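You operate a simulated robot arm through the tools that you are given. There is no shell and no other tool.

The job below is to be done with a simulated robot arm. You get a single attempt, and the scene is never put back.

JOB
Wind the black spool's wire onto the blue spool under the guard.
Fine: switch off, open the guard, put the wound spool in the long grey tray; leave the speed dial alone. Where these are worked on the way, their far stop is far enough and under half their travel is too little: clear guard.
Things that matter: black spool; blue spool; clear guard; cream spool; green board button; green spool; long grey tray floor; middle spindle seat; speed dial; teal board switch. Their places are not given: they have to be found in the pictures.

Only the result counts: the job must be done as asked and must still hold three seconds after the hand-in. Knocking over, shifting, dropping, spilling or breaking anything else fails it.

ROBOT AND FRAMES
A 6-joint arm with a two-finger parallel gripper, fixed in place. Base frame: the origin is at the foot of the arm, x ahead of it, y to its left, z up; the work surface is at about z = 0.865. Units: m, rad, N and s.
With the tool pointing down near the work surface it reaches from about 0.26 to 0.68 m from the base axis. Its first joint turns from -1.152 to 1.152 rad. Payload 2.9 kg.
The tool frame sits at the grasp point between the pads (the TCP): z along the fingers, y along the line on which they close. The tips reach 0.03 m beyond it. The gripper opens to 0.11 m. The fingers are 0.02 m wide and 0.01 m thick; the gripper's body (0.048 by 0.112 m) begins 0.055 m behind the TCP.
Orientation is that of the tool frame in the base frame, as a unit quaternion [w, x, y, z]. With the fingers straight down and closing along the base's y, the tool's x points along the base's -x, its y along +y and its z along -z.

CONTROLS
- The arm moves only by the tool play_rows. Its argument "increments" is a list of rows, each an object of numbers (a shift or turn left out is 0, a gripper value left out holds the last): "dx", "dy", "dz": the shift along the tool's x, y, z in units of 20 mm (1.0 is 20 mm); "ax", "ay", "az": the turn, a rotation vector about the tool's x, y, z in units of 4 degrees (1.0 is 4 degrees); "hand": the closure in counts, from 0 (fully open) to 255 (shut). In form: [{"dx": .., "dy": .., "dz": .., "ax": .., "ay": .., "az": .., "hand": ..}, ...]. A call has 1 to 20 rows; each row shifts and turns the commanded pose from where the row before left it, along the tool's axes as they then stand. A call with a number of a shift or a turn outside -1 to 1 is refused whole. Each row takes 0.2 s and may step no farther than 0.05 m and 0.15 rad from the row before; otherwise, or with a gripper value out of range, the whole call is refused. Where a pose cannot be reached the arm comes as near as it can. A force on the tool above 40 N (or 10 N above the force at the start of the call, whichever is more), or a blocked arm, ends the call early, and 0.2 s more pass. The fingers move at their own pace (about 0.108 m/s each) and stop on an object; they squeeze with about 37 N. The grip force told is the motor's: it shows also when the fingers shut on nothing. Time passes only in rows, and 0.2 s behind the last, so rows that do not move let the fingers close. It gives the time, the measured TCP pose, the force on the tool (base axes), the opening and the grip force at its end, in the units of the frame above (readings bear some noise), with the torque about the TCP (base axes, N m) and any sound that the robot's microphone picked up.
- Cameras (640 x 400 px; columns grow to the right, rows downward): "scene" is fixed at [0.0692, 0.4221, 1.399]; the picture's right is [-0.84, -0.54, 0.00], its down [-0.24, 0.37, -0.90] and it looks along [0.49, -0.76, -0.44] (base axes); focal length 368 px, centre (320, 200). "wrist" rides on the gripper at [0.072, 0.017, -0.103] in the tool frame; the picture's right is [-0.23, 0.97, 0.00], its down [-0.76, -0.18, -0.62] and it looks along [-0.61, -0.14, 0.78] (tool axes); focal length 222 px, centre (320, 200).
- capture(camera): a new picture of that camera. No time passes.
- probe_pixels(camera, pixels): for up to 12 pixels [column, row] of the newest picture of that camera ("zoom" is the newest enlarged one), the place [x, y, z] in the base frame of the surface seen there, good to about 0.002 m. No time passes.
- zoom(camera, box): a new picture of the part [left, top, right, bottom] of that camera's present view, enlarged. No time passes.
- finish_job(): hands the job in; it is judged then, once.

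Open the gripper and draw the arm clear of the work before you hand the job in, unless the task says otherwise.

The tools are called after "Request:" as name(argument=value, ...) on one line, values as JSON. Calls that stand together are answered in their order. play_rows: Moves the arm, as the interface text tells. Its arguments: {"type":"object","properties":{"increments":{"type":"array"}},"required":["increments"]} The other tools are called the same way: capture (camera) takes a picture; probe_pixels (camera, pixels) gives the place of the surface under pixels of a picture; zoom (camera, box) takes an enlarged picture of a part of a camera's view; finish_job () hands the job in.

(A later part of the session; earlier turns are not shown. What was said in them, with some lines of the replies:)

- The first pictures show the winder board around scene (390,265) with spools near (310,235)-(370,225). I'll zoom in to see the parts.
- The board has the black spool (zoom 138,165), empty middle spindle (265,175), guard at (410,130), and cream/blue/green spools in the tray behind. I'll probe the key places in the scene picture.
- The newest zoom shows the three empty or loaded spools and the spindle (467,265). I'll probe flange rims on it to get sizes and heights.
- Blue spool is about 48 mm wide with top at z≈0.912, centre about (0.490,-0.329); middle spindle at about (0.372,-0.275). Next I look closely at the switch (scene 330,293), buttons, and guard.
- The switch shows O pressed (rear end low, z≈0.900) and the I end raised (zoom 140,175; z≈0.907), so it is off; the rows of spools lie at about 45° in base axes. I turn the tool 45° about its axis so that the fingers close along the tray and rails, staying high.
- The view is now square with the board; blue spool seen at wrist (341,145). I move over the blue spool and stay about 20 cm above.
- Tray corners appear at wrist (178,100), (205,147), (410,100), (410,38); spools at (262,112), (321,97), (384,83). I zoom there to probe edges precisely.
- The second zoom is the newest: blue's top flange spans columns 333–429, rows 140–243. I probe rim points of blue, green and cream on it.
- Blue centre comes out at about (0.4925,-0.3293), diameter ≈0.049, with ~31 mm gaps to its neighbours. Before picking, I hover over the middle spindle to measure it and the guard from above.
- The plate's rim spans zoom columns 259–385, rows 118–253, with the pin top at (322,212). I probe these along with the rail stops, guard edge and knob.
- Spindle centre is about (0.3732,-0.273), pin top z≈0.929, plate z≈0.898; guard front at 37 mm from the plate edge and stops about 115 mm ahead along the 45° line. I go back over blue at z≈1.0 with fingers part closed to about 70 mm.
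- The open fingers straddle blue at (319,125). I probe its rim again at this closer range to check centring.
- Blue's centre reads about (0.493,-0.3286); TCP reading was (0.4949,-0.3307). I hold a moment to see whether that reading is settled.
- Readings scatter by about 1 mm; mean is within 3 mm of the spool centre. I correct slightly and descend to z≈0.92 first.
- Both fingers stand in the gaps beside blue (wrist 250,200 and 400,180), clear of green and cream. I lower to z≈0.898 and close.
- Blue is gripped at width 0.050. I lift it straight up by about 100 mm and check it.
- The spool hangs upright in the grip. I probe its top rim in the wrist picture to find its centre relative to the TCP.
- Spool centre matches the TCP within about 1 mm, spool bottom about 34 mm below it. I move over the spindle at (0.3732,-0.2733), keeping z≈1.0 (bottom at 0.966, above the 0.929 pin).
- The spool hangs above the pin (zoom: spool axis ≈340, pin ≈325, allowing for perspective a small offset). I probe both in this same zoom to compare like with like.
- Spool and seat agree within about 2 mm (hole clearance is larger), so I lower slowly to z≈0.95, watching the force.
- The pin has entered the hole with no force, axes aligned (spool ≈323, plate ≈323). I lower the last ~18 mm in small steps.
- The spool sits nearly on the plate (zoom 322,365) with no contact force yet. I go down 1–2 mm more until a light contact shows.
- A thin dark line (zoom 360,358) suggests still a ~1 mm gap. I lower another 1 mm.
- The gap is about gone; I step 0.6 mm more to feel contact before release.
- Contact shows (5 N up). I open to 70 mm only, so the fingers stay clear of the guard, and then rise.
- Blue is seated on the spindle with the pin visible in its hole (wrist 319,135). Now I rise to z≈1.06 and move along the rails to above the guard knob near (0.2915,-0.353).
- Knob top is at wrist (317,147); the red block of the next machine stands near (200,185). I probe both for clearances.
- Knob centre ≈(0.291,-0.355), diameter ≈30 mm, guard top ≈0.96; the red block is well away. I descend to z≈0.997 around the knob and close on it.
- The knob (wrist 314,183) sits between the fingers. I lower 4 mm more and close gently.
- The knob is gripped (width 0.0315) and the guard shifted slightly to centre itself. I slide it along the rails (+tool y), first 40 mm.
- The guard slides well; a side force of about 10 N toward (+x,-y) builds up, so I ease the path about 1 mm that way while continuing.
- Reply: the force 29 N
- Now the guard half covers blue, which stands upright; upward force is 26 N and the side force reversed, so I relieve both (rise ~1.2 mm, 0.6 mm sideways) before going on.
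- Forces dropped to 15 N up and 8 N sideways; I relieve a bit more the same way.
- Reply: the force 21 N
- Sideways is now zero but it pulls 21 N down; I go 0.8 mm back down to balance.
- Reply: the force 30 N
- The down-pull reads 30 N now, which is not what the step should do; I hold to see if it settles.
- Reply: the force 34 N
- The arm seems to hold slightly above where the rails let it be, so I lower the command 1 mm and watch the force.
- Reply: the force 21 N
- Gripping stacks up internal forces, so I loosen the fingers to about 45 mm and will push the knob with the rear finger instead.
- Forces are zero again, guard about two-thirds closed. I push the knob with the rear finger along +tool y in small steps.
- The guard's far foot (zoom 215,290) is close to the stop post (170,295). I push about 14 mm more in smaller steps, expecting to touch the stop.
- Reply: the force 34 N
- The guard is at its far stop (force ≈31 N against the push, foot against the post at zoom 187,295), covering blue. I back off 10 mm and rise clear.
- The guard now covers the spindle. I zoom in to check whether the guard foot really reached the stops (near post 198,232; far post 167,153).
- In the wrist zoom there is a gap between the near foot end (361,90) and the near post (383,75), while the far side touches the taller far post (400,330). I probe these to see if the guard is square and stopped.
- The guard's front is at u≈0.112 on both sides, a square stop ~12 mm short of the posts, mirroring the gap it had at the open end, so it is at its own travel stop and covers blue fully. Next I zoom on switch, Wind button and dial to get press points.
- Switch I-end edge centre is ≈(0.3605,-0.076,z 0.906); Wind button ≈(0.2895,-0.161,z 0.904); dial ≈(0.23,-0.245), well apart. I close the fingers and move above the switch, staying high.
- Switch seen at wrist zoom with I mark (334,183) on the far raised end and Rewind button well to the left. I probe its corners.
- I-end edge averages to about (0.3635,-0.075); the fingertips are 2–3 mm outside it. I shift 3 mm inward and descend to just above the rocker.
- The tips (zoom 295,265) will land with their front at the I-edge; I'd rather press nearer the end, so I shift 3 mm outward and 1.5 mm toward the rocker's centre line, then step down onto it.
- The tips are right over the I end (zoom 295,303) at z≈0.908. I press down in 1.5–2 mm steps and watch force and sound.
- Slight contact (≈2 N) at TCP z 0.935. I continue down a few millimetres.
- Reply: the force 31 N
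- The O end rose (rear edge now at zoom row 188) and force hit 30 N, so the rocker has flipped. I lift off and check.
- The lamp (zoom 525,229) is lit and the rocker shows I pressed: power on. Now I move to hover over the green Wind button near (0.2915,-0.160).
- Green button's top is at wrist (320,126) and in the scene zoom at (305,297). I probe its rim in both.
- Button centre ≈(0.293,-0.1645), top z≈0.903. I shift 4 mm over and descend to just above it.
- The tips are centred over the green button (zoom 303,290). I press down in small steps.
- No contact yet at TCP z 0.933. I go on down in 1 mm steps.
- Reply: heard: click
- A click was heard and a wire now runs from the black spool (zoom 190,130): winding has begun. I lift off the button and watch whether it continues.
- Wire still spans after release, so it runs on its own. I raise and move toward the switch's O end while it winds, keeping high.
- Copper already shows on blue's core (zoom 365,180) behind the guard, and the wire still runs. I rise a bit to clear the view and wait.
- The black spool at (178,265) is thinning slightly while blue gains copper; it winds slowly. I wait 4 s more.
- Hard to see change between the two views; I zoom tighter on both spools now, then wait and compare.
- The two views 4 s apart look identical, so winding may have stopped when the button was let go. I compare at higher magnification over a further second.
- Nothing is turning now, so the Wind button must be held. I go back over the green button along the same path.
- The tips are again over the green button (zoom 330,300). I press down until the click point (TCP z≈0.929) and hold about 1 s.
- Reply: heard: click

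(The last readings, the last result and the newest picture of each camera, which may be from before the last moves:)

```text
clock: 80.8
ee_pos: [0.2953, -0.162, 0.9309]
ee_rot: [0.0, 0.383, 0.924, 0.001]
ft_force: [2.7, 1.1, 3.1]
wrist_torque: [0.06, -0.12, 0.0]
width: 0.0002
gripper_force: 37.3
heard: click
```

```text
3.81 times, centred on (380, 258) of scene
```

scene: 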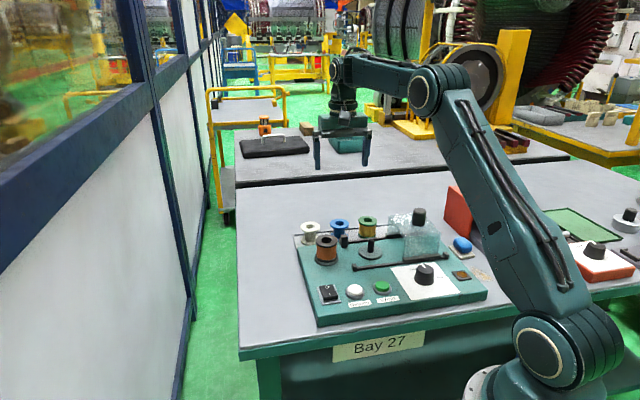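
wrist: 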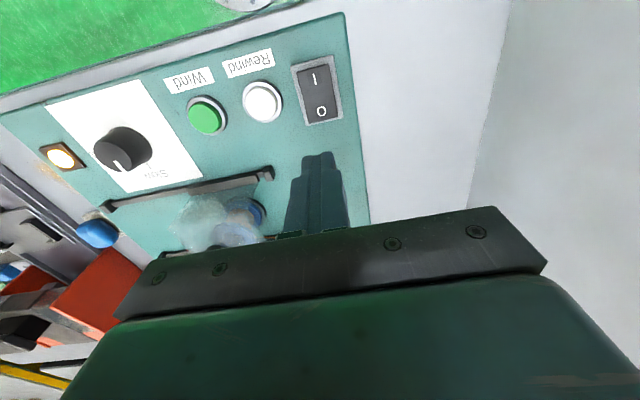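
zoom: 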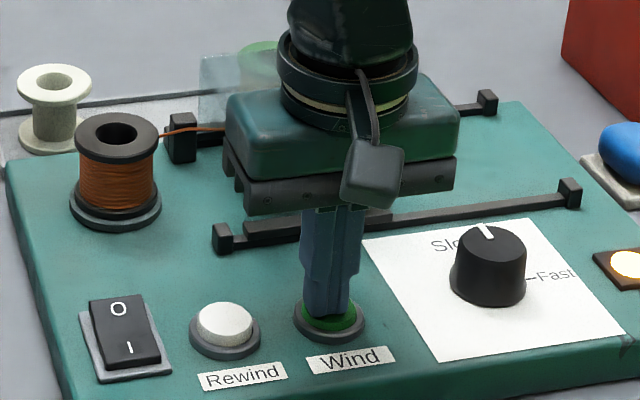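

A click again, and the copper width on the black spool shrank (202–427 → 204–424 px). I keep holding for 4 s.

Request:
play_rows(increments=[{}, {}, {}, {}, {}, {}, {}, {}, {}, {}, {}, {}, {}, {}, {}, {}, {}, {}, {}, {}])

Request:
zoom(camera="scene", box=[312, 235, 342, 270])

```text
clock: 85.0
ee_pos: [0.294, -0.1616, 0.9305]
ee_rot: [0.0, 0.382, 0.924, 0.001]
ft_force: [0.2, -1.1, 3.7]
wrist_torque: [-0.02, -0.03, 0.03]
width: 0.0
gripper_force: 37.5
```

```text
11.43 times, centred on (327, 252) of scene
```

zoom: 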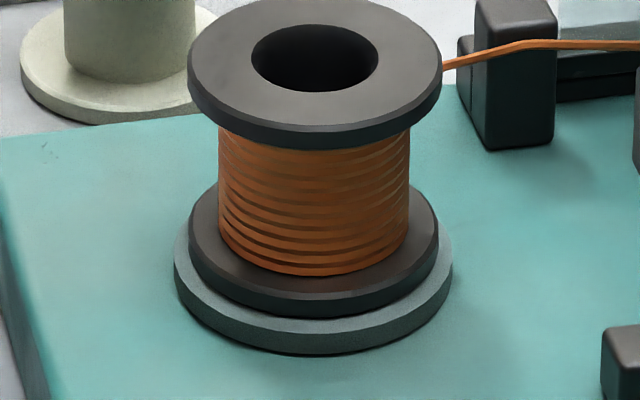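

Copper is down to 219–410 px; holding the button works. I hold 4 s more.

Request:
play_rows(increments=[{}, {}, {}, {}, {}, {}, {}, {}, {}, {}, {}, {}, {}, {}, {}, {}, {}, {}, {}, {}])

Request:
zoom(camera="scene", box=[312, 235, 342, 270])

```text
clock: 89.2
ee_pos: [0.2946, -0.1608, 0.93]
ee_rot: [0.0, 0.383, 0.924, 0.0]
ft_force: [-0.3, 0.3, 3.9]
wrist_torque: [0.02, 0.02, 0.01]
width: 0.0
gripper_force: 37.0
```

```text
11.43 times, centred on (327, 252) of scene
```

zoom: 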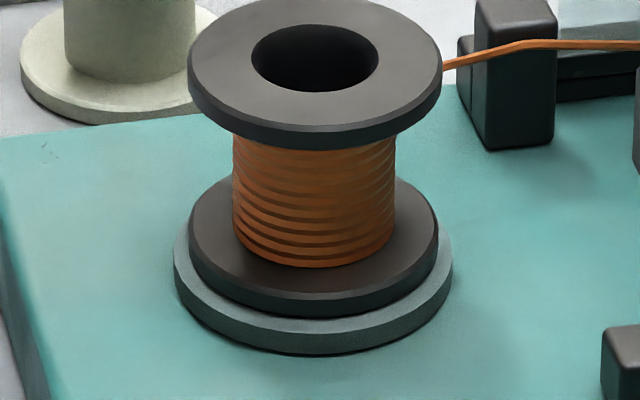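

Copper is now 233–396 px wide, nearing the core. I keep holding another 3 s.

Request:
play_rows(increments=[{}, {}, {}, {}, {}, {}, {}, {}, {}, {}, {}, {}, {}, {}])

Request:
zoom(camera="scene", box=[312, 235, 342, 270])

```text
clock: 92.2
ee_pos: [0.2943, -0.1622, 0.9303]
ee_rot: [0.001, 0.383, 0.924, -0.001]
ft_force: [-0.6, -0.1, 3.0]
wrist_torque: [0.02, -0.05, -0.01]
width: 0.0
gripper_force: 36.9
```

```text
11.43 times, centred on (327, 252) of scene
```

zoom: 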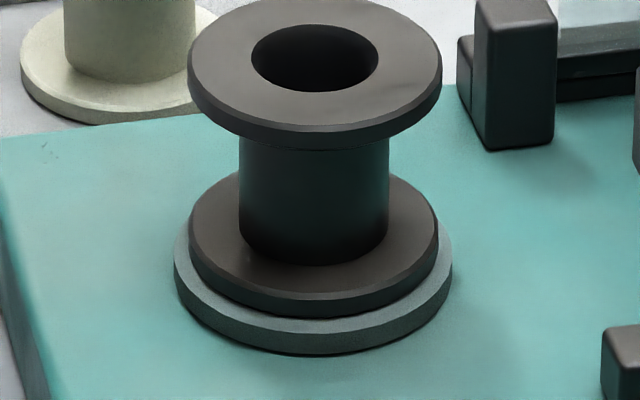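

The black spool is bare and the wire span is gone: winding is complete. I lift off the button and go above the O end of the switch.

Request:
play_rows(increments=[{"dz": -0.4}, {"dz": -0.7}, {"dz": -0.9}, {"dz": -0.9}, {"dz": -0.9}, {"dz": -0.6}, {"dx": -0.17, "dy": 0.6}, {"dx": -0.2, "dy": 0.8}, {"dx": -0.2, "dy": 0.8}, {"dx": -0.2, "dy": 0.8}, {"dx": -0.2, "dy": 0.8}, {"dx": -0.2, "dy": 0.8}, {"dx": -0.18, "dy": 0.71}, {}])

Request:
capture(camera="wrist")

Request:
zoom(camera="scene", box=[290, 200, 430, 305])

Request:
zoom(camera="scene", box=[312, 275, 352, 310])

```text
clock: 95.2
ee_pos: [0.3893, -0.1062, 1.0172]
ee_rot: [-0.001, 0.383, 0.924, 0.0]
ft_force: [-0.3, -0.1, -0.7]
wrist_torque: [-0.01, -0.01, 0.0]
width: 0.0003
gripper_force: 36.4
```

```text
taken
```

wrist: 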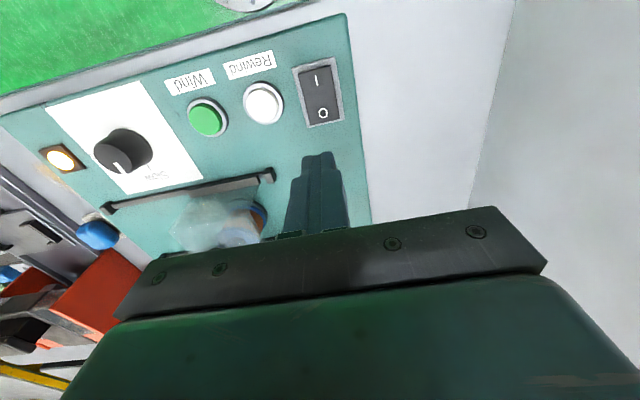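

```text
3.81 times, centred on (360, 252) of scene
```

zoom: 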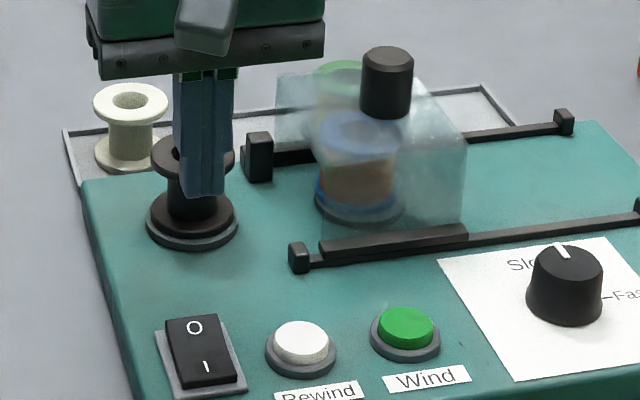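

```text
11.43 times, centred on (332, 292) of scene
```

zoom: 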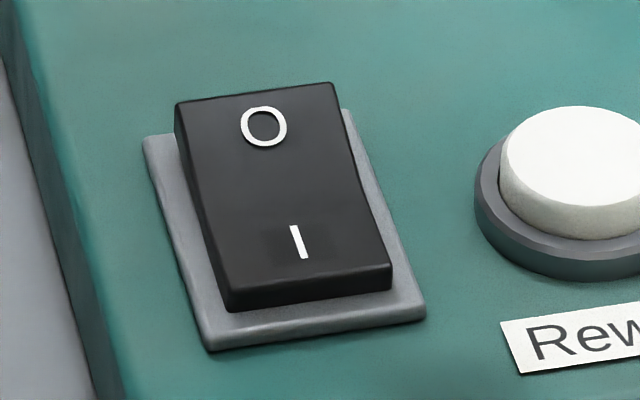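

Blue now carries the copper. The O end is raised (zoom edge 178,105 to 332,85); I probe it in both views for the press point.

Request:
probe_pixels(camera="zoom", pixels=[[182, 108], [328, 90], [255, 98], [262, 127], [300, 242], [232, 285], [388, 262]])

Request:
probe_pixels(camera="wrist", pixels=[[309, 124], [339, 116], [323, 120], [323, 113], [318, 80], [303, 75], [330, 68], [262, 102]])

Request:
play_rows(increments=[{}])

```text
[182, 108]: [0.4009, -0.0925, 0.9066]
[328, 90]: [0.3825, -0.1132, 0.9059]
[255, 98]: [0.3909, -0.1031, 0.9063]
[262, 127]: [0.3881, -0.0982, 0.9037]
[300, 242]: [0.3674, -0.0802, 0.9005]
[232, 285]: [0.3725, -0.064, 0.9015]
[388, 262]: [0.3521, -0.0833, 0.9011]
```

```text
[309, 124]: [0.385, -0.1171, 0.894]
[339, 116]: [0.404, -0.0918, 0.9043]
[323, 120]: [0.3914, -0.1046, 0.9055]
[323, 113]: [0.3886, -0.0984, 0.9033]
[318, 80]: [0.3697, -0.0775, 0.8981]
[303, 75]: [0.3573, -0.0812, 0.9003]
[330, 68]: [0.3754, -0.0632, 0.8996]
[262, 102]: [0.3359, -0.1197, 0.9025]
```

```text
clock: 95.6
ee_pos: [0.3876, -0.1062, 1.0167]
ee_rot: [0.0, 0.383, 0.924, -0.001]
ft_force: [0.0, 0.0, 0.7]
wrist_torque: [0.01, 0.01, 0.01]
width: 0.0
gripper_force: 37.0
```

O-edge centre ≈(0.3915,-0.1035). I shift 4 mm along the tool y and descend to just above it.

Request:
play_rows(increments=[{"dx": -0.07, "dy": 0.18}, {"dz": 0.6}, {"dz": 0.8}, {"dz": 0.8}, {"dz": 0.7}, {"dz": 0.5}, {"dz": 0.3}, {}])

Request:
zoom(camera="scene", box=[305, 262, 365, 308])

```text
clock: 97.4
ee_pos: [0.3933, -0.1055, 0.9436]
ee_rot: [0.0, 0.383, 0.924, 0.001]
ft_force: [-0.4, -0.9, 0.6]
wrist_torque: [-0.01, -0.01, -0.02]
width: 0.0001
gripper_force: 37.6
```

```text
8.70 times, centred on (335, 285) of scene
```

zoom: 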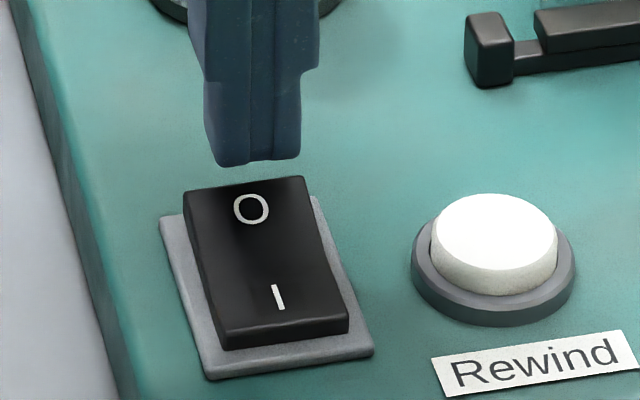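

The tips (zoom 258,162) would land just at the O edge, so I shift 6 mm inward and 2 mm toward the rocker's centre, then lower to contact.

Request:
play_rows(increments=[{"dx": 0.3, "dy": 0.1}, {"dz": 0.15}, {"dz": 0.1}, {}])

Request:
zoom(camera="scene", box=[305, 262, 365, 308])

```text
clock: 98.4
ee_pos: [0.3907, -0.1013, 0.9373]
ee_rot: [0.0, 0.383, 0.924, 0.0]
ft_force: [-0.5, 0.3, 0.2]
wrist_torque: [0.03, 0.02, 0.0]
width: 0.0
gripper_force: 37.0
```

```text
8.70 times, centred on (335, 285) of scene
```

zoom: 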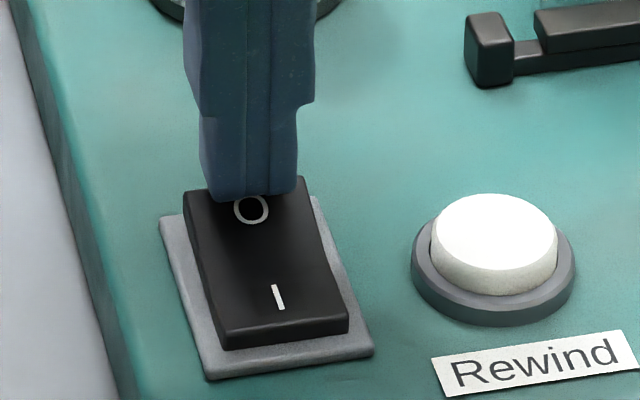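

The tips now cover the outer O end (zoom 250,195). I press down in small steps.

Request:
play_rows(increments=[{"dz": 0.08}, {"dz": 0.08}, {"dz": 0.08}, {"dz": 0.06}, {"dz": 0.05}, {}])

Request:
zoom(camera="scene", box=[305, 262, 365, 308])

```text
clock: 99.8
ee_pos: [0.3905, -0.0994, 0.9326]
ee_rot: [0.0, 0.382, 0.924, 0.0]
ft_force: [-2.4, -1.0, 6.9]
wrist_torque: [0.05, 0.11, 0.07]
width: 0.0
gripper_force: 37.1
```

```text
8.70 times, centred on (335, 285) of scene
```

zoom: 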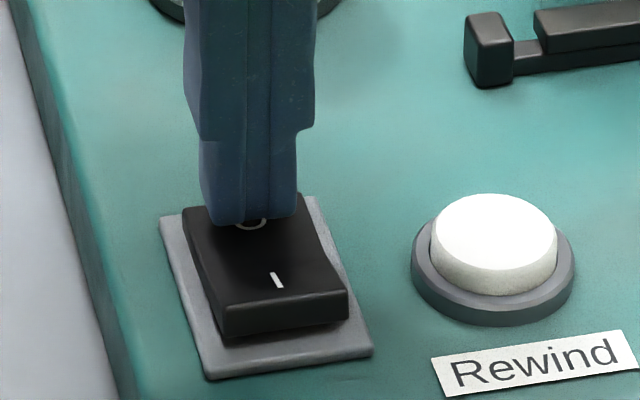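

The I end rises (front edge at zoom row ~300), the rocker has tipped. I press 1 mm more to be sure, then lift off and check the lamp.

Request:
play_rows(increments=[{"dz": 0.05}, {}, {"dz": -0.4}, {"dz": -0.6}, {"dz": -0.8}, {"dz": -0.8}, {"dz": -0.8}, {}])

Request:
zoom(camera="scene", box=[290, 200, 500, 330])

Request:
zoom(camera="scene", box=[312, 275, 352, 310])

```text
clock: 101.6
ee_pos: [0.3905, -0.0994, 0.9998]
ee_rot: [0.0, 0.383, 0.924, 0.0]
ft_force: [-0.3, 0.5, 0.1]
wrist_torque: [0.01, 0.04, 0.01]
width: 0.0
gripper_force: 37.1
```

```text
3.05 times, centred on (395, 265) of scene
```

zoom: 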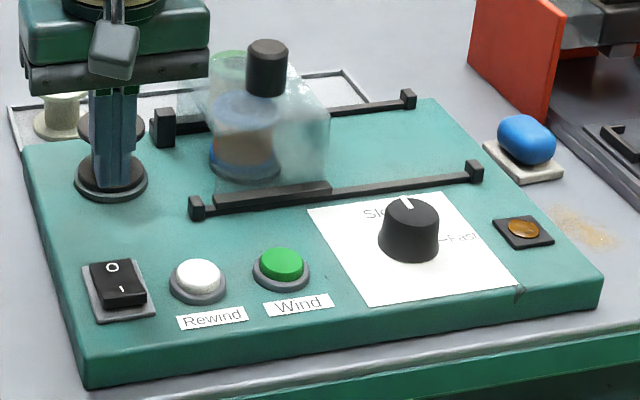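

```text
11.43 times, centred on (332, 292) of scene
```

zoom: 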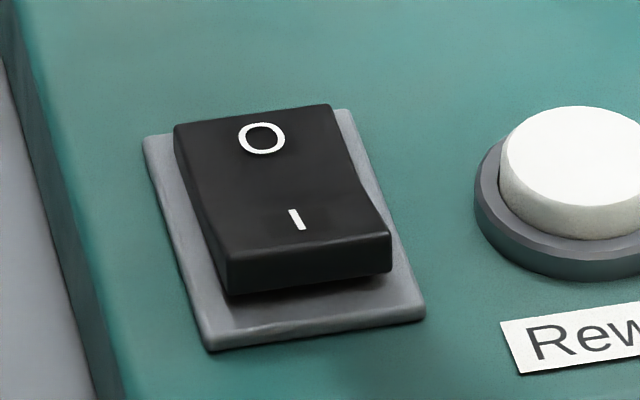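

Switch is off (O down, lamp at (522,229) dark). I rise to z≈1.06, open the fingers to about 60 mm and move over the guard knob near (0.365,-0.280).

Request:
play_rows(increments=[{"dz": -0.9}, {"dz": -0.9}, {"dz": -0.9}, {"dz": -0.4}, {"dx": -0.4, "dy": -0.53, "hand": 115}, {"dx": -0.6, "dy": -0.8}, {"dx": -0.66, "dy": -0.88}, {"dx": -0.66, "dy": -0.88}, {"dx": -0.66, "dy": -0.88}, {"dx": -0.66, "dy": -0.88}, {"dx": -0.66, "dy": -0.88}, {"dx": -0.6, "dy": -0.8}, {"dx": -0.58, "dy": -0.72}, {}])

Request:
capture(camera="wrist")

Request:
zoom(camera="scene", box=[340, 180, 450, 250])

```text
clock: 104.6
ee_pos: [0.3647, -0.2803, 1.0598]
ee_rot: [0.0, 0.384, 0.923, 0.001]
ft_force: [-0.1, 0.4, 0.5]
wrist_torque: [0.02, -0.02, -0.02]
width: 0.0606
gripper_force: 0.1
```

```text
taken
```

wrist: 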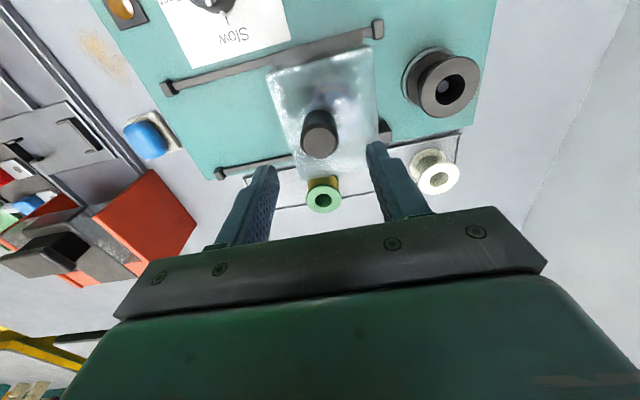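

```text
5.71 times, centred on (395, 215) of scene
```

zoom: 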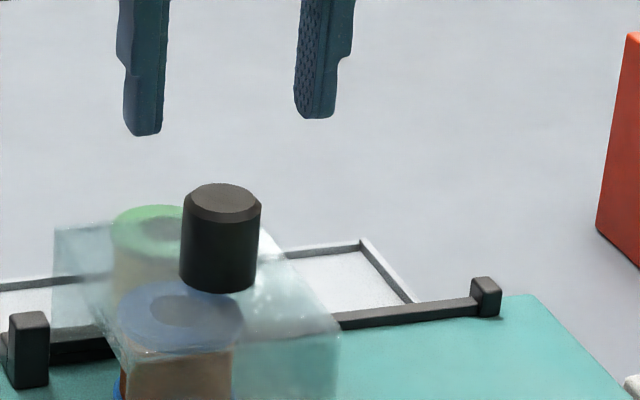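

The knob (wrist 319,147) is centred between the fingers. I descend to z≈0.997 around it without gripping.

Request:
play_rows(increments=[{"dz": 0.5}, {"dz": 0.7}, {"dz": 0.7}, {"dz": 0.6}, {"dz": 0.4}, {"dz": 0.2}, {}])

Request:
zoom(camera="scene", box=[340, 180, 450, 250])

```text
clock: 106.2
ee_pos: [0.3657, -0.2792, 0.998]
ee_rot: [-0.001, 0.382, 0.924, 0.0]
ft_force: [0.0, -0.3, 0.0]
wrist_torque: [0.02, -0.01, -0.02]
width: 0.0604
gripper_force: 0.0
```

```text
5.71 times, centred on (395, 215) of scene
```

zoom: 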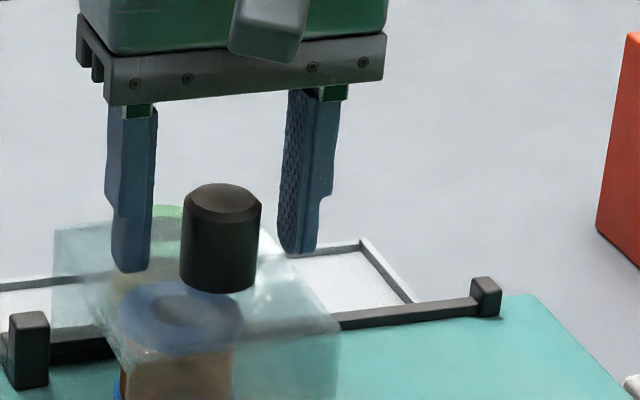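

Fingers stand clear on both sides of the knob (zoom 222,240). I narrow to 45 mm and push it back along -tool y.

Request:
play_rows(increments=[{"hand": 150}, {}, {"dy": -0.2}, {"dy": -0.3}, {"dy": -0.4}, {"dy": -0.4}, {"dy": -0.4}, {"dy": -0.4}, {"dy": -0.4}, {"dy": -0.4}, {"dy": -0.4}, {"dy": -0.4}, {"dy": -0.4}, {}])

Request:
zoom(camera="scene", box=[330, 180, 480, 270])

```text
clock: 109.2
ee_pos: [0.3072, -0.3375, 1.0001]
ee_rot: [0.0, 0.383, 0.924, 0.0]
ft_force: [-0.1, 0.2, -0.3]
wrist_torque: [0.0, 0.01, 0.01]
width: 0.0455
gripper_force: 0.4
```

```text
4.27 times, centred on (405, 225) of scene
```

zoom: 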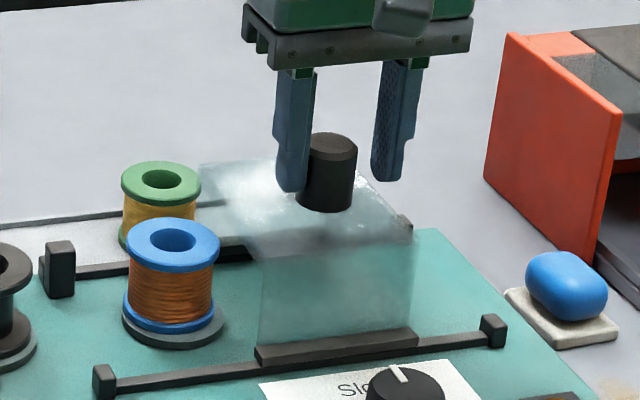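

The guard is nearly open and the wound blue spool is visible at (170,280). About 29 mm remain; I keep pushing, slowing near the end stop.

Request:
play_rows(increments=[{"dy": -0.3}, {"dy": -0.3}, {"dy": -0.3}, {"dy": -0.2}, {"dy": -0.1}, {"dy": -0.1}, {}])

Request:
zoom(camera="scene", box=[330, 180, 480, 270])

```text
clock: 110.8
ee_pos: [0.2894, -0.3568, 0.9994]
ee_rot: [0.0, 0.383, 0.924, 0.0]
ft_force: [0.4, 0.9, -0.1]
wrist_torque: [0.0, -0.01, -0.02]
width: 0.0458
gripper_force: 0.2
```

```text
4.27 times, centred on (405, 225) of scene
```

zoom: 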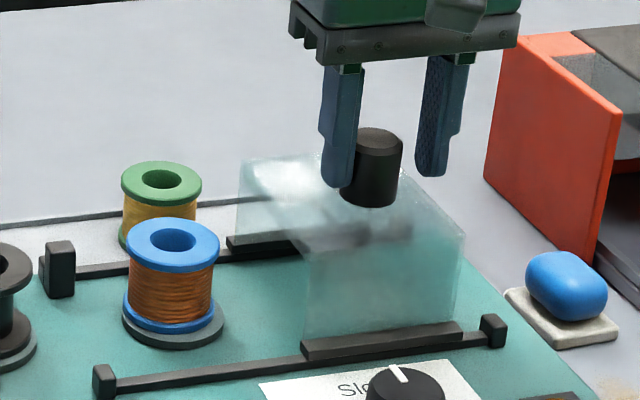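

Guard is back to within ~3 mm of its starting place. I push a little further until the stop is felt.

Request:
play_rows(increments=[{"dy": -0.08}, {"dy": -0.08}, {"dy": -0.06}, {}])

```text
clock: 111.8
ee_pos: [0.2848, -0.3591, 0.999]
ee_rot: [0.001, 0.383, 0.924, 0.0]
ft_force: [0.0, 0.0, -0.3]
wrist_torque: [-0.01, -0.03, -0.01]
width: 0.0452
gripper_force: 0.3
```

No stop force yet (0 N). I push another few millimetres gently.

Request:
play_rows(increments=[{"dy": -0.08}, {"dy": -0.08}, {"dy": -0.06}, {}])

Request:
zoom(camera="scene", box=[330, 180, 480, 270])

```text
clock: 112.8
ee_pos: [0.2831, -0.3625, 0.9991]
ee_rot: [-0.001, 0.382, 0.924, 0.0]
ft_force: [5.7, 5.7, 0.0]
wrist_torque: [0.1, 0.05, 0.02]
width: 0.0494
gripper_force: 4.4
```

```text
4.27 times, centred on (405, 225) of scene
```

zoom: 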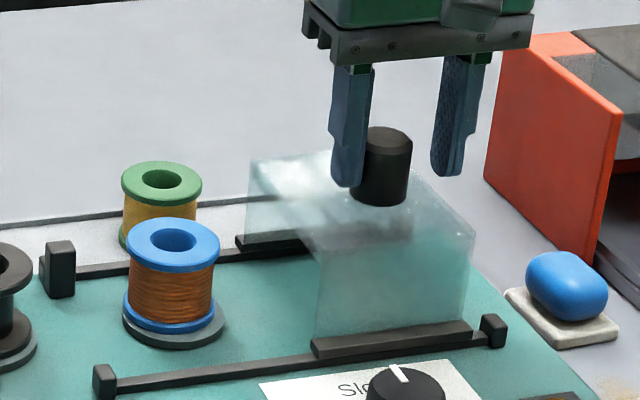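

The stop is felt (≈8 N); the guard is fully open. I back off slightly, rise, and move over the wound blue spool with fingers at 70 mm.

Request:
play_rows(increments=[{"dy": 0.25}, {"dz": -0.5}, {"dz": -0.8}, {"dz": -0.9}, {"dz": -0.8}, {"dy": 0.6, "hand": 93}, {"dy": 0.9}, {"dy": 0.9}, {"dy": 0.9}, {"dy": 0.9}, {"dy": 0.9}, {"dy": 0.6}, {"dy": 0.45}, {}])

Request:
capture(camera="wrist")

Request:
zoom(camera="wrist", box=[240, 60, 400, 160])

Request:
zoom(camera="scene", box=[315, 190, 425, 260])

```text
clock: 115.8
ee_pos: [0.3734, -0.2723, 1.0577]
ee_rot: [0.0, 0.383, 0.924, 0.0]
ft_force: [0.3, 0.3, 0.0]
wrist_torque: [-0.04, 0.03, -0.05]
width: 0.0699
gripper_force: 0.0
```

```text
taken
```

wrist: 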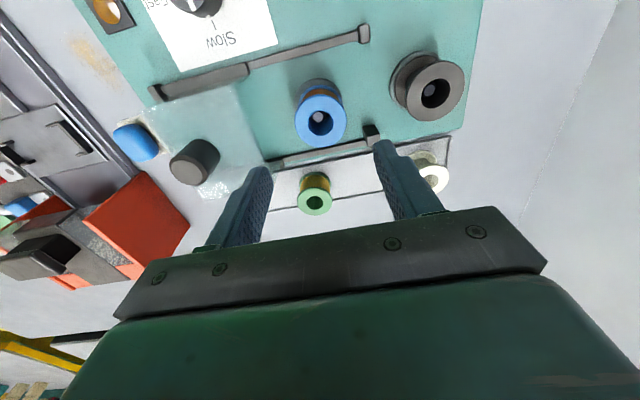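

```text
4.00 times, centred on (320, 110) of wrist
```

zoom: 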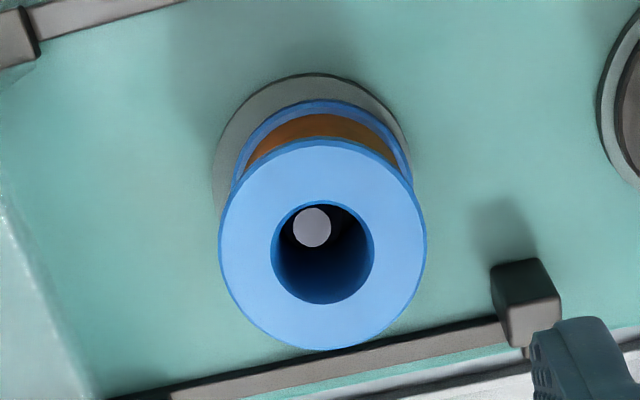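

```text
5.71 times, centred on (370, 225) of scene
```

zoom: 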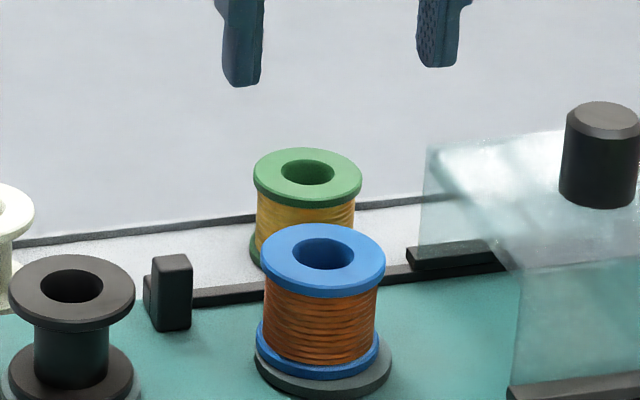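

Blue sits on the spindle with the pin in its hole, fingers straddling it. I check its centre from wrist rim points (296,121), (345,121), (321,97), (321,145).

Request:
probe_pixels(camera="wrist", pixels=[[297, 121], [345, 121], [321, 98], [321, 145], [304, 104], [338, 138], [304, 138], [338, 104]])

Request:
probe_pixels(camera="zoom", pixels=[[267, 255], [380, 255], [323, 230], [323, 285]])

Request:
play_rows(increments=[{}])

```text
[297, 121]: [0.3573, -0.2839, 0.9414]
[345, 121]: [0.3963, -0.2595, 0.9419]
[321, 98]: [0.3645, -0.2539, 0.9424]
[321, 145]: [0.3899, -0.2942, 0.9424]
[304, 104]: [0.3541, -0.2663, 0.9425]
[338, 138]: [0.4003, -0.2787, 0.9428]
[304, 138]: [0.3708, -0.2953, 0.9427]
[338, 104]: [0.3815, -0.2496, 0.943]
```

```text
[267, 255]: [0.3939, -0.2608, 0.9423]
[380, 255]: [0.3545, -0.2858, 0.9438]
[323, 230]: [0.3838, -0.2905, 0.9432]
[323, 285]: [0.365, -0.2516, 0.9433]
```

```text
clock: 116.2
ee_pos: [0.3728, -0.2716, 1.0576]
ee_rot: [0.0, 0.383, 0.924, 0.0]
ft_force: [0.1, -0.1, -0.1]
wrist_torque: [-0.01, 0.01, 0.01]
width: 0.0699
gripper_force: 0.1
```

Spool centre ≈(0.3755,-0.2724), TCP (0.373,-0.272). I correct 2 mm and descend to z≈0.95 first.

Request:
play_rows(increments=[{"dx": -0.08, "dy": 0.05}, {"dz": 0.6}, {"dz": 0.8}, {"dz": 0.8}, {"dz": 0.8}, {"dz": 0.8}, {"dz": 0.7}, {"dz": 0.6}, {"dz": 0.3}, {}])

Request:
zoom(camera="scene", box=[315, 190, 425, 260])

Request:
capture(camera="wrist")

```text
clock: 118.4
ee_pos: [0.3741, -0.2706, 0.9508]
ee_rot: [0.0, 0.383, 0.924, 0.0]
ft_force: [-0.3, -0.1, 0.2]
wrist_torque: [-0.01, 0.0, 0.01]
width: 0.07
gripper_force: 0.1
```

```text
5.71 times, centred on (370, 225) of scene
```

zoom: 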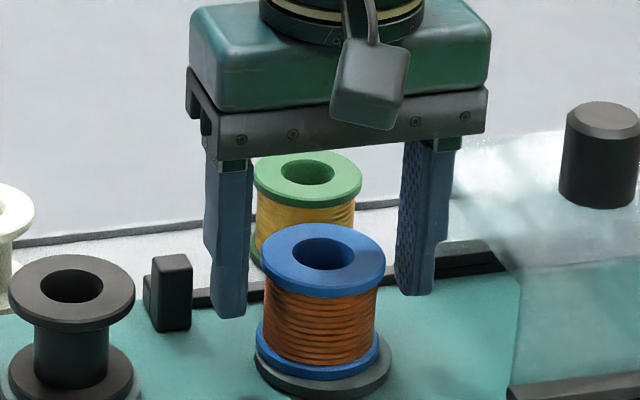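

```text
taken
```

wrist: 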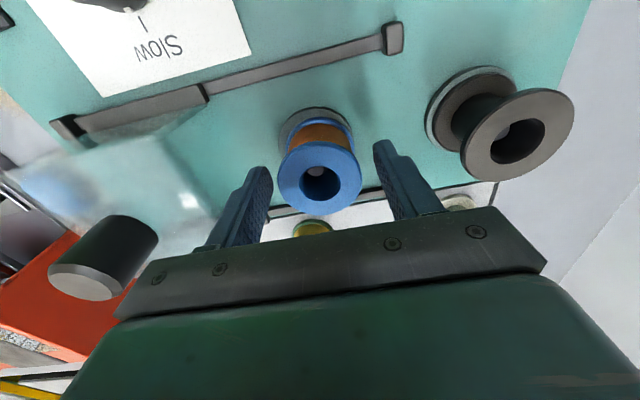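

The fingers are symmetric around the spool. I lower to z≈0.932 and close.

Request:
play_rows(increments=[{"dz": 0.4}, {"dz": 0.3}, {"dz": 0.2}, {}, {"hand": 255}, {}, {}])

Request:
zoom(camera="scene", box=[315, 190, 425, 260])

```text
clock: 120.0
ee_pos: [0.3739, -0.2719, 0.9327]
ee_rot: [0.0, 0.382, 0.924, 0.0]
ft_force: [0.4, -0.8, 0.4]
wrist_torque: [0.02, -0.03, 0.02]
width: 0.0504
gripper_force: 37.1
```

```text
5.71 times, centred on (370, 225) of scene
```

zoom: 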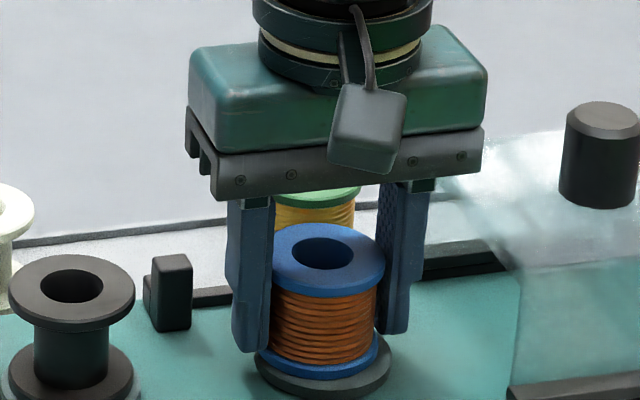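

The wound spool is gripped (width 0.050). I lift it straight up off the pin to z≈1.0.

Request:
play_rows(increments=[{"dz": -0.2}, {"dz": -0.4}, {"dz": -0.5}, {"dz": -0.6}, {"dz": -0.6}, {"dz": -0.6}, {"dz": -0.6}, {}])

Request:
zoom(camera="scene", box=[315, 190, 425, 260])

Request:
capture(camera="wrist")

```text
clock: 121.8
ee_pos: [0.3758, -0.2722, 1.0036]
ee_rot: [0.0, 0.383, 0.924, 0.0]
ft_force: [0.0, -0.1, -0.5]
wrist_torque: [0.0, -0.02, -0.02]
width: 0.0505
gripper_force: 37.0
```

```text
5.71 times, centred on (370, 225) of scene
```

zoom: 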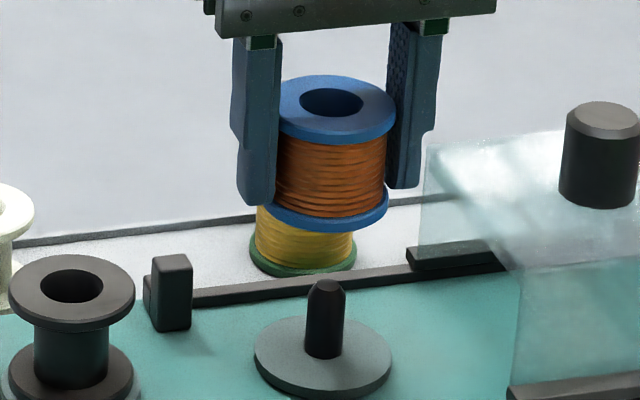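

```text
taken
```

wrist: 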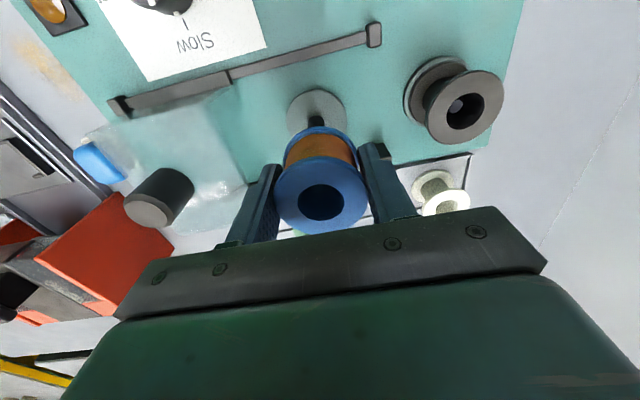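

The spool is clear of the pin. I carry it at z≈1.0 back to blue's former spot (0.492,-0.330) between green and cream.

Request:
play_rows(increments=[{"dx": -0.4, "dy": 0.14}, {"dx": -0.8, "dy": 0.27}, {"dx": -0.8, "dy": 0.27}, {"dx": -0.8, "dy": 0.27}, {"dx": -0.8, "dy": 0.27}, {"dx": -0.8, "dy": 0.27}, {"dx": -0.8, "dy": 0.27}, {"dx": -0.6, "dy": 0.2}, {"dx": -0.4, "dy": 0.15}, {}, {}])

Request:
capture(camera="wrist")

Request:
zoom(camera="scene", box=[290, 175, 400, 245])

Request:
play_rows(increments=[{}])

```text
clock: 124.2
ee_pos: [0.4917, -0.3313, 1.0019]
ee_rot: [0.0, 0.382, 0.924, 0.0]
ft_force: [-0.5, 0.5, -1.0]
wrist_torque: [0.0, 0.0, -0.02]
width: 0.0503
gripper_force: 36.7
```

```text
taken
```

wrist: 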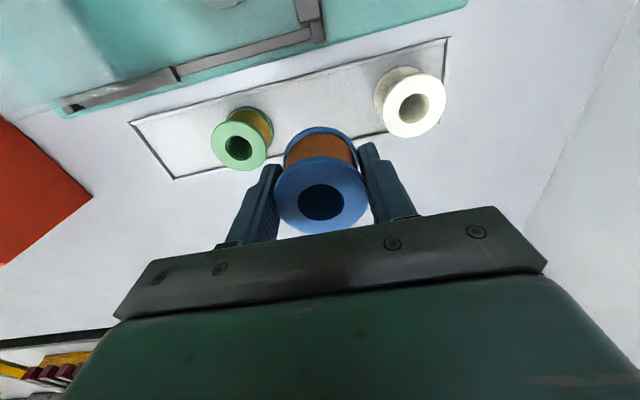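

```text
5.71 times, centred on (345, 210) of scene
```

zoom: 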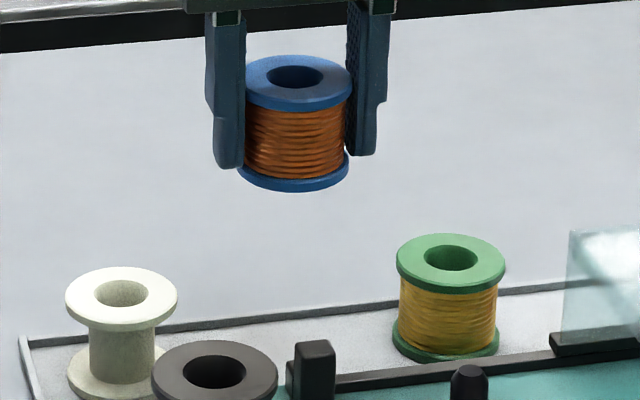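

```text
clock: 124.6
ee_pos: [0.491, -0.3303, 1.0018]
ee_rot: [0.001, 0.383, 0.924, 0.0]
ft_force: [-0.3, 0.5, -0.4]
wrist_torque: [0.0, -0.02, -0.01]
width: 0.0503
gripper_force: 37.2
```

Alignment matches the original pick-up view (green 241,138; cream 410,105). I lower to z≈0.915 first.

Request:
play_rows(increments=[{"dy": 0.05, "dz": 0.3}, {"dz": 0.6}, {"dz": 0.7}, {"dz": 0.7}, {"dz": 0.7}, {"dz": 0.6}, {"dz": 0.5}, {"dz": 0.3}, {}])

Request:
capture(camera="wrist")

Request:
zoom(camera="scene", box=[290, 190, 400, 260])

```text
clock: 126.6
ee_pos: [0.4917, -0.3299, 0.9141]
ee_rot: [-0.001, 0.382, 0.924, 0.0]
ft_force: [1.3, -0.4, -0.5]
wrist_torque: [-0.02, 0.01, -0.03]
width: 0.0504
gripper_force: 37.0
```

```text
taken
```

wrist: 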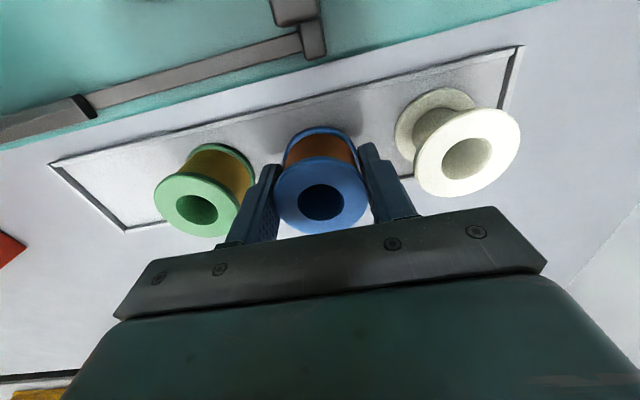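

```text
5.71 times, centred on (345, 225) of scene
```

zoom: 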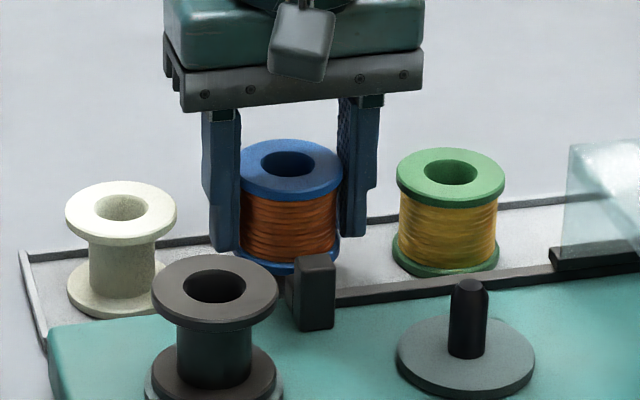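

The spool is in the middle of the gap, ~13 mm above the floor. I lower further in shrinking steps until light contact.

Request:
play_rows(increments=[{"dz": 0.25}, {"dz": 0.2}, {"dz": 0.1}, {"dz": 0.05}, {}])

Request:
play_rows(increments=[{"dz": 0.05}, {}])

```text
clock: 127.8
ee_pos: [0.4934, -0.3307, 0.9022]
ee_rot: [0.0, 0.383, 0.924, 0.0]
ft_force: [-0.3, -0.4, -1.1]
wrist_torque: [0.01, 0.0, 0.0]
width: 0.0505
gripper_force: 36.9
```

```text
clock: 128.4
ee_pos: [0.4937, -0.328, 0.9016]
ee_rot: [0.0, 0.383, 0.924, 0.0]
ft_force: [-0.2, -0.3, 0.2]
wrist_torque: [-0.01, -0.03, -0.01]
width: 0.0504
gripper_force: 36.7
```

No contact yet at z 0.9016. I step 0.8 mm further at a time.

Request:
play_rows(increments=[{"dz": 0.04}, {}])

Request:
zoom(camera="scene", box=[320, 205, 370, 250])

```text
clock: 129.0
ee_pos: [0.4926, -0.3297, 0.9005]
ee_rot: [-0.001, 0.382, 0.924, 0.0]
ft_force: [-0.2, -0.3, -0.3]
wrist_torque: [0.0, -0.05, -0.02]
width: 0.0501
gripper_force: 37.6
```

```text
8.89 times, centred on (345, 228) of scene
```

zoom: 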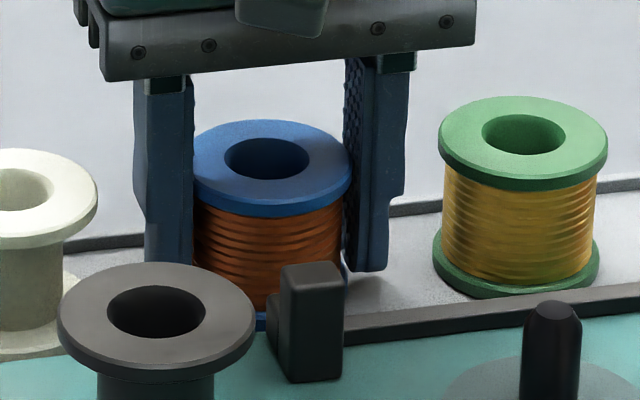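

Still no contact force; another 0.8 mm step.

Request:
play_rows(increments=[{"dz": 0.04}, {}])

```text
clock: 129.6
ee_pos: [0.4933, -0.3289, 0.9006]
ee_rot: [0.001, 0.382, 0.924, 0.001]
ft_force: [-1.0, 0.7, 4.9]
wrist_torque: [0.07, 0.11, 0.0]
width: 0.0501
gripper_force: 36.9
```

Contact with the tray floor shows (≈5 N). I open to 70 mm only and rise straight up.

Request:
play_rows(increments=[{"hand": 93}, {}, {}, {"dz": -0.3}, {"dz": -0.5}, {"dz": -0.7}, {"dz": -0.8}, {"dz": -0.9}, {"dz": -0.9}, {"dz": -0.9}, {"dz": -0.9}, {"dz": -0.9}, {"dz": -0.9}, {}])

Request:
capture(camera="wrist")

Request:
zoom(camera="scene", box=[285, 190, 505, 330])

Request:
zoom(camera="scene", box=[290, 200, 400, 270])

```text
clock: 132.6
ee_pos: [0.4933, -0.3303, 1.0548]
ee_rot: [0.0, 0.383, 0.924, 0.0]
ft_force: [-1.2, 0.7, -0.6]
wrist_torque: [0.03, -0.01, 0.0]
width: 0.0701
gripper_force: 0.0
```

```text
taken
```

wrist: 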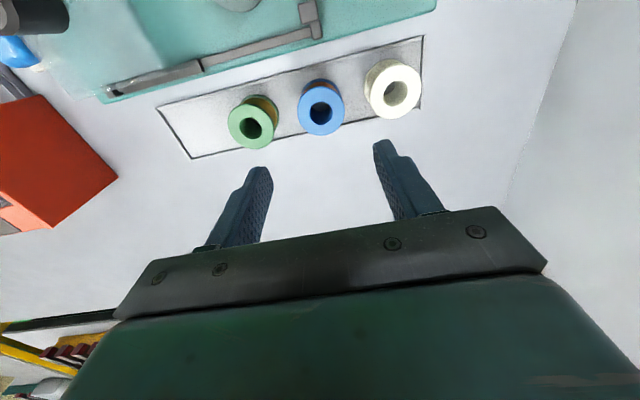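

```text
2.86 times, centred on (395, 260) of scene
```

zoom: 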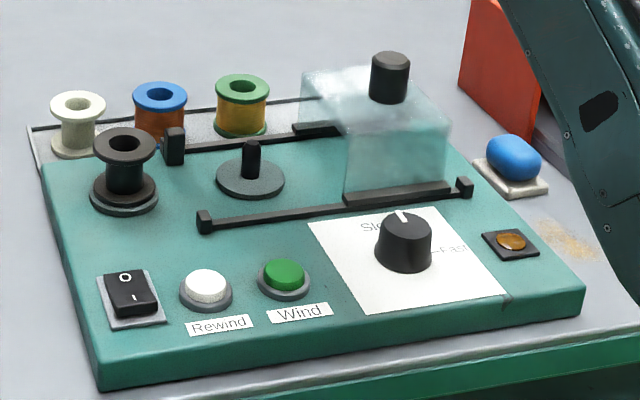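

```text
5.71 times, centred on (345, 235) of scene
```

zoom: 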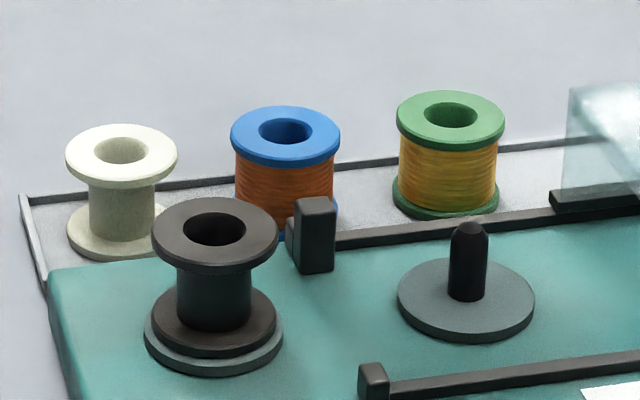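

Blue with the copper stands in the tray between cream and green, guard open, switch off, dial unchanged. I rise well clear, open the gripper fully, and recheck.

Request:
play_rows(increments=[{"dz": -0.9}, {"dz": -0.9}, {"dz": -0.9}, {"dz": -0.9}, {"dz": -0.9}, {"dz": -0.9}, {"hand": 0}, {}, {}, {}])

Request:
capture(camera="scene")

Request:
zoom(camera="scene", box=[285, 190, 505, 330])

Request:
probe_pixels(camera="scene", pixels=[[330, 222], [340, 228], [340, 216], [349, 222], [419, 211], [333, 295], [330, 286]])

```text
clock: 134.8
ee_pos: [0.4925, -0.329, 1.1622]
ee_rot: [0.0, 0.382, 0.924, 0.0]
ft_force: [-0.1, 0.7, -0.4]
wrist_torque: [-0.02, -0.02, -0.01]
width: 0.11
gripper_force: 0.1
```

```text
taken
```

scene: 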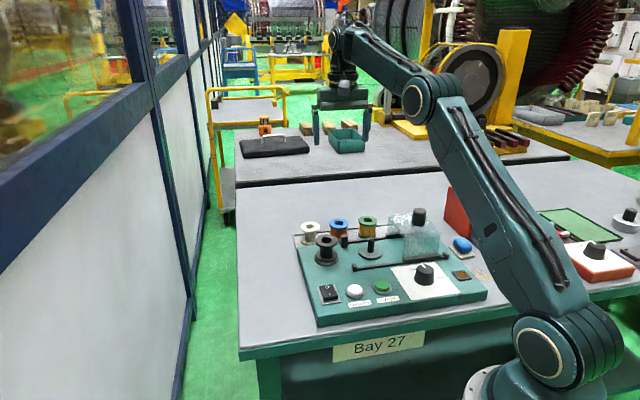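

```text
2.86 times, centred on (395, 260) of scene
```

zoom: 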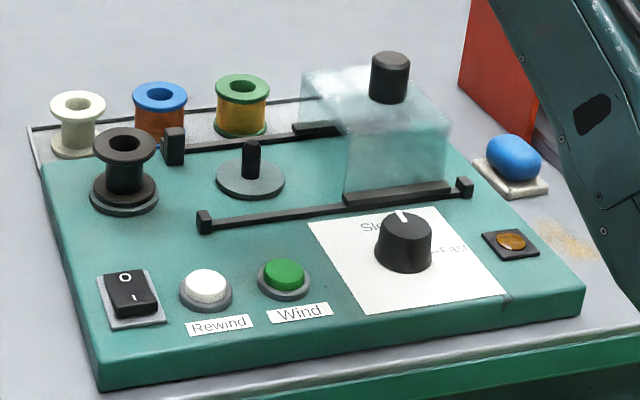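

```text
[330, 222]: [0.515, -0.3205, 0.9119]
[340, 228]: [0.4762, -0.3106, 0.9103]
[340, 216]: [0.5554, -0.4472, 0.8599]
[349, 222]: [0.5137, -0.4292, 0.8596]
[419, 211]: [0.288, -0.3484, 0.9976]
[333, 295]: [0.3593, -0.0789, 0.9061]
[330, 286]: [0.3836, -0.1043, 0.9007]
```

Everything is settled: blue's top is at z≈0.912 in the tray, the guard knob is back at its open place, the switch is off, and the arm is clear with the gripper open. I hand the job in.

Request:
finish_job()

```text
The job is handed in.
```

The black spool's wire is now wound onto the blue spool, and the blue spool is back in the long grey tray, between the cream and green spools. I handed the job in with the arm clear and the gripper open.

- **Winding:** I seated the blue spool on the middle spindle and slid the guard to its far stop. I then switched on and held the green button until the black spool was bare. A first short press wound only a little, because the motor runs only while the button is held.
- **End state:** The switch is off and its lamp is dark. The guard is open at its stop, and the speed dial was not touched.
- **Everything else:** In the last pictures the other spools and the board look undisturbed. The job was judged at hand-in, and no result has been reported back to me.
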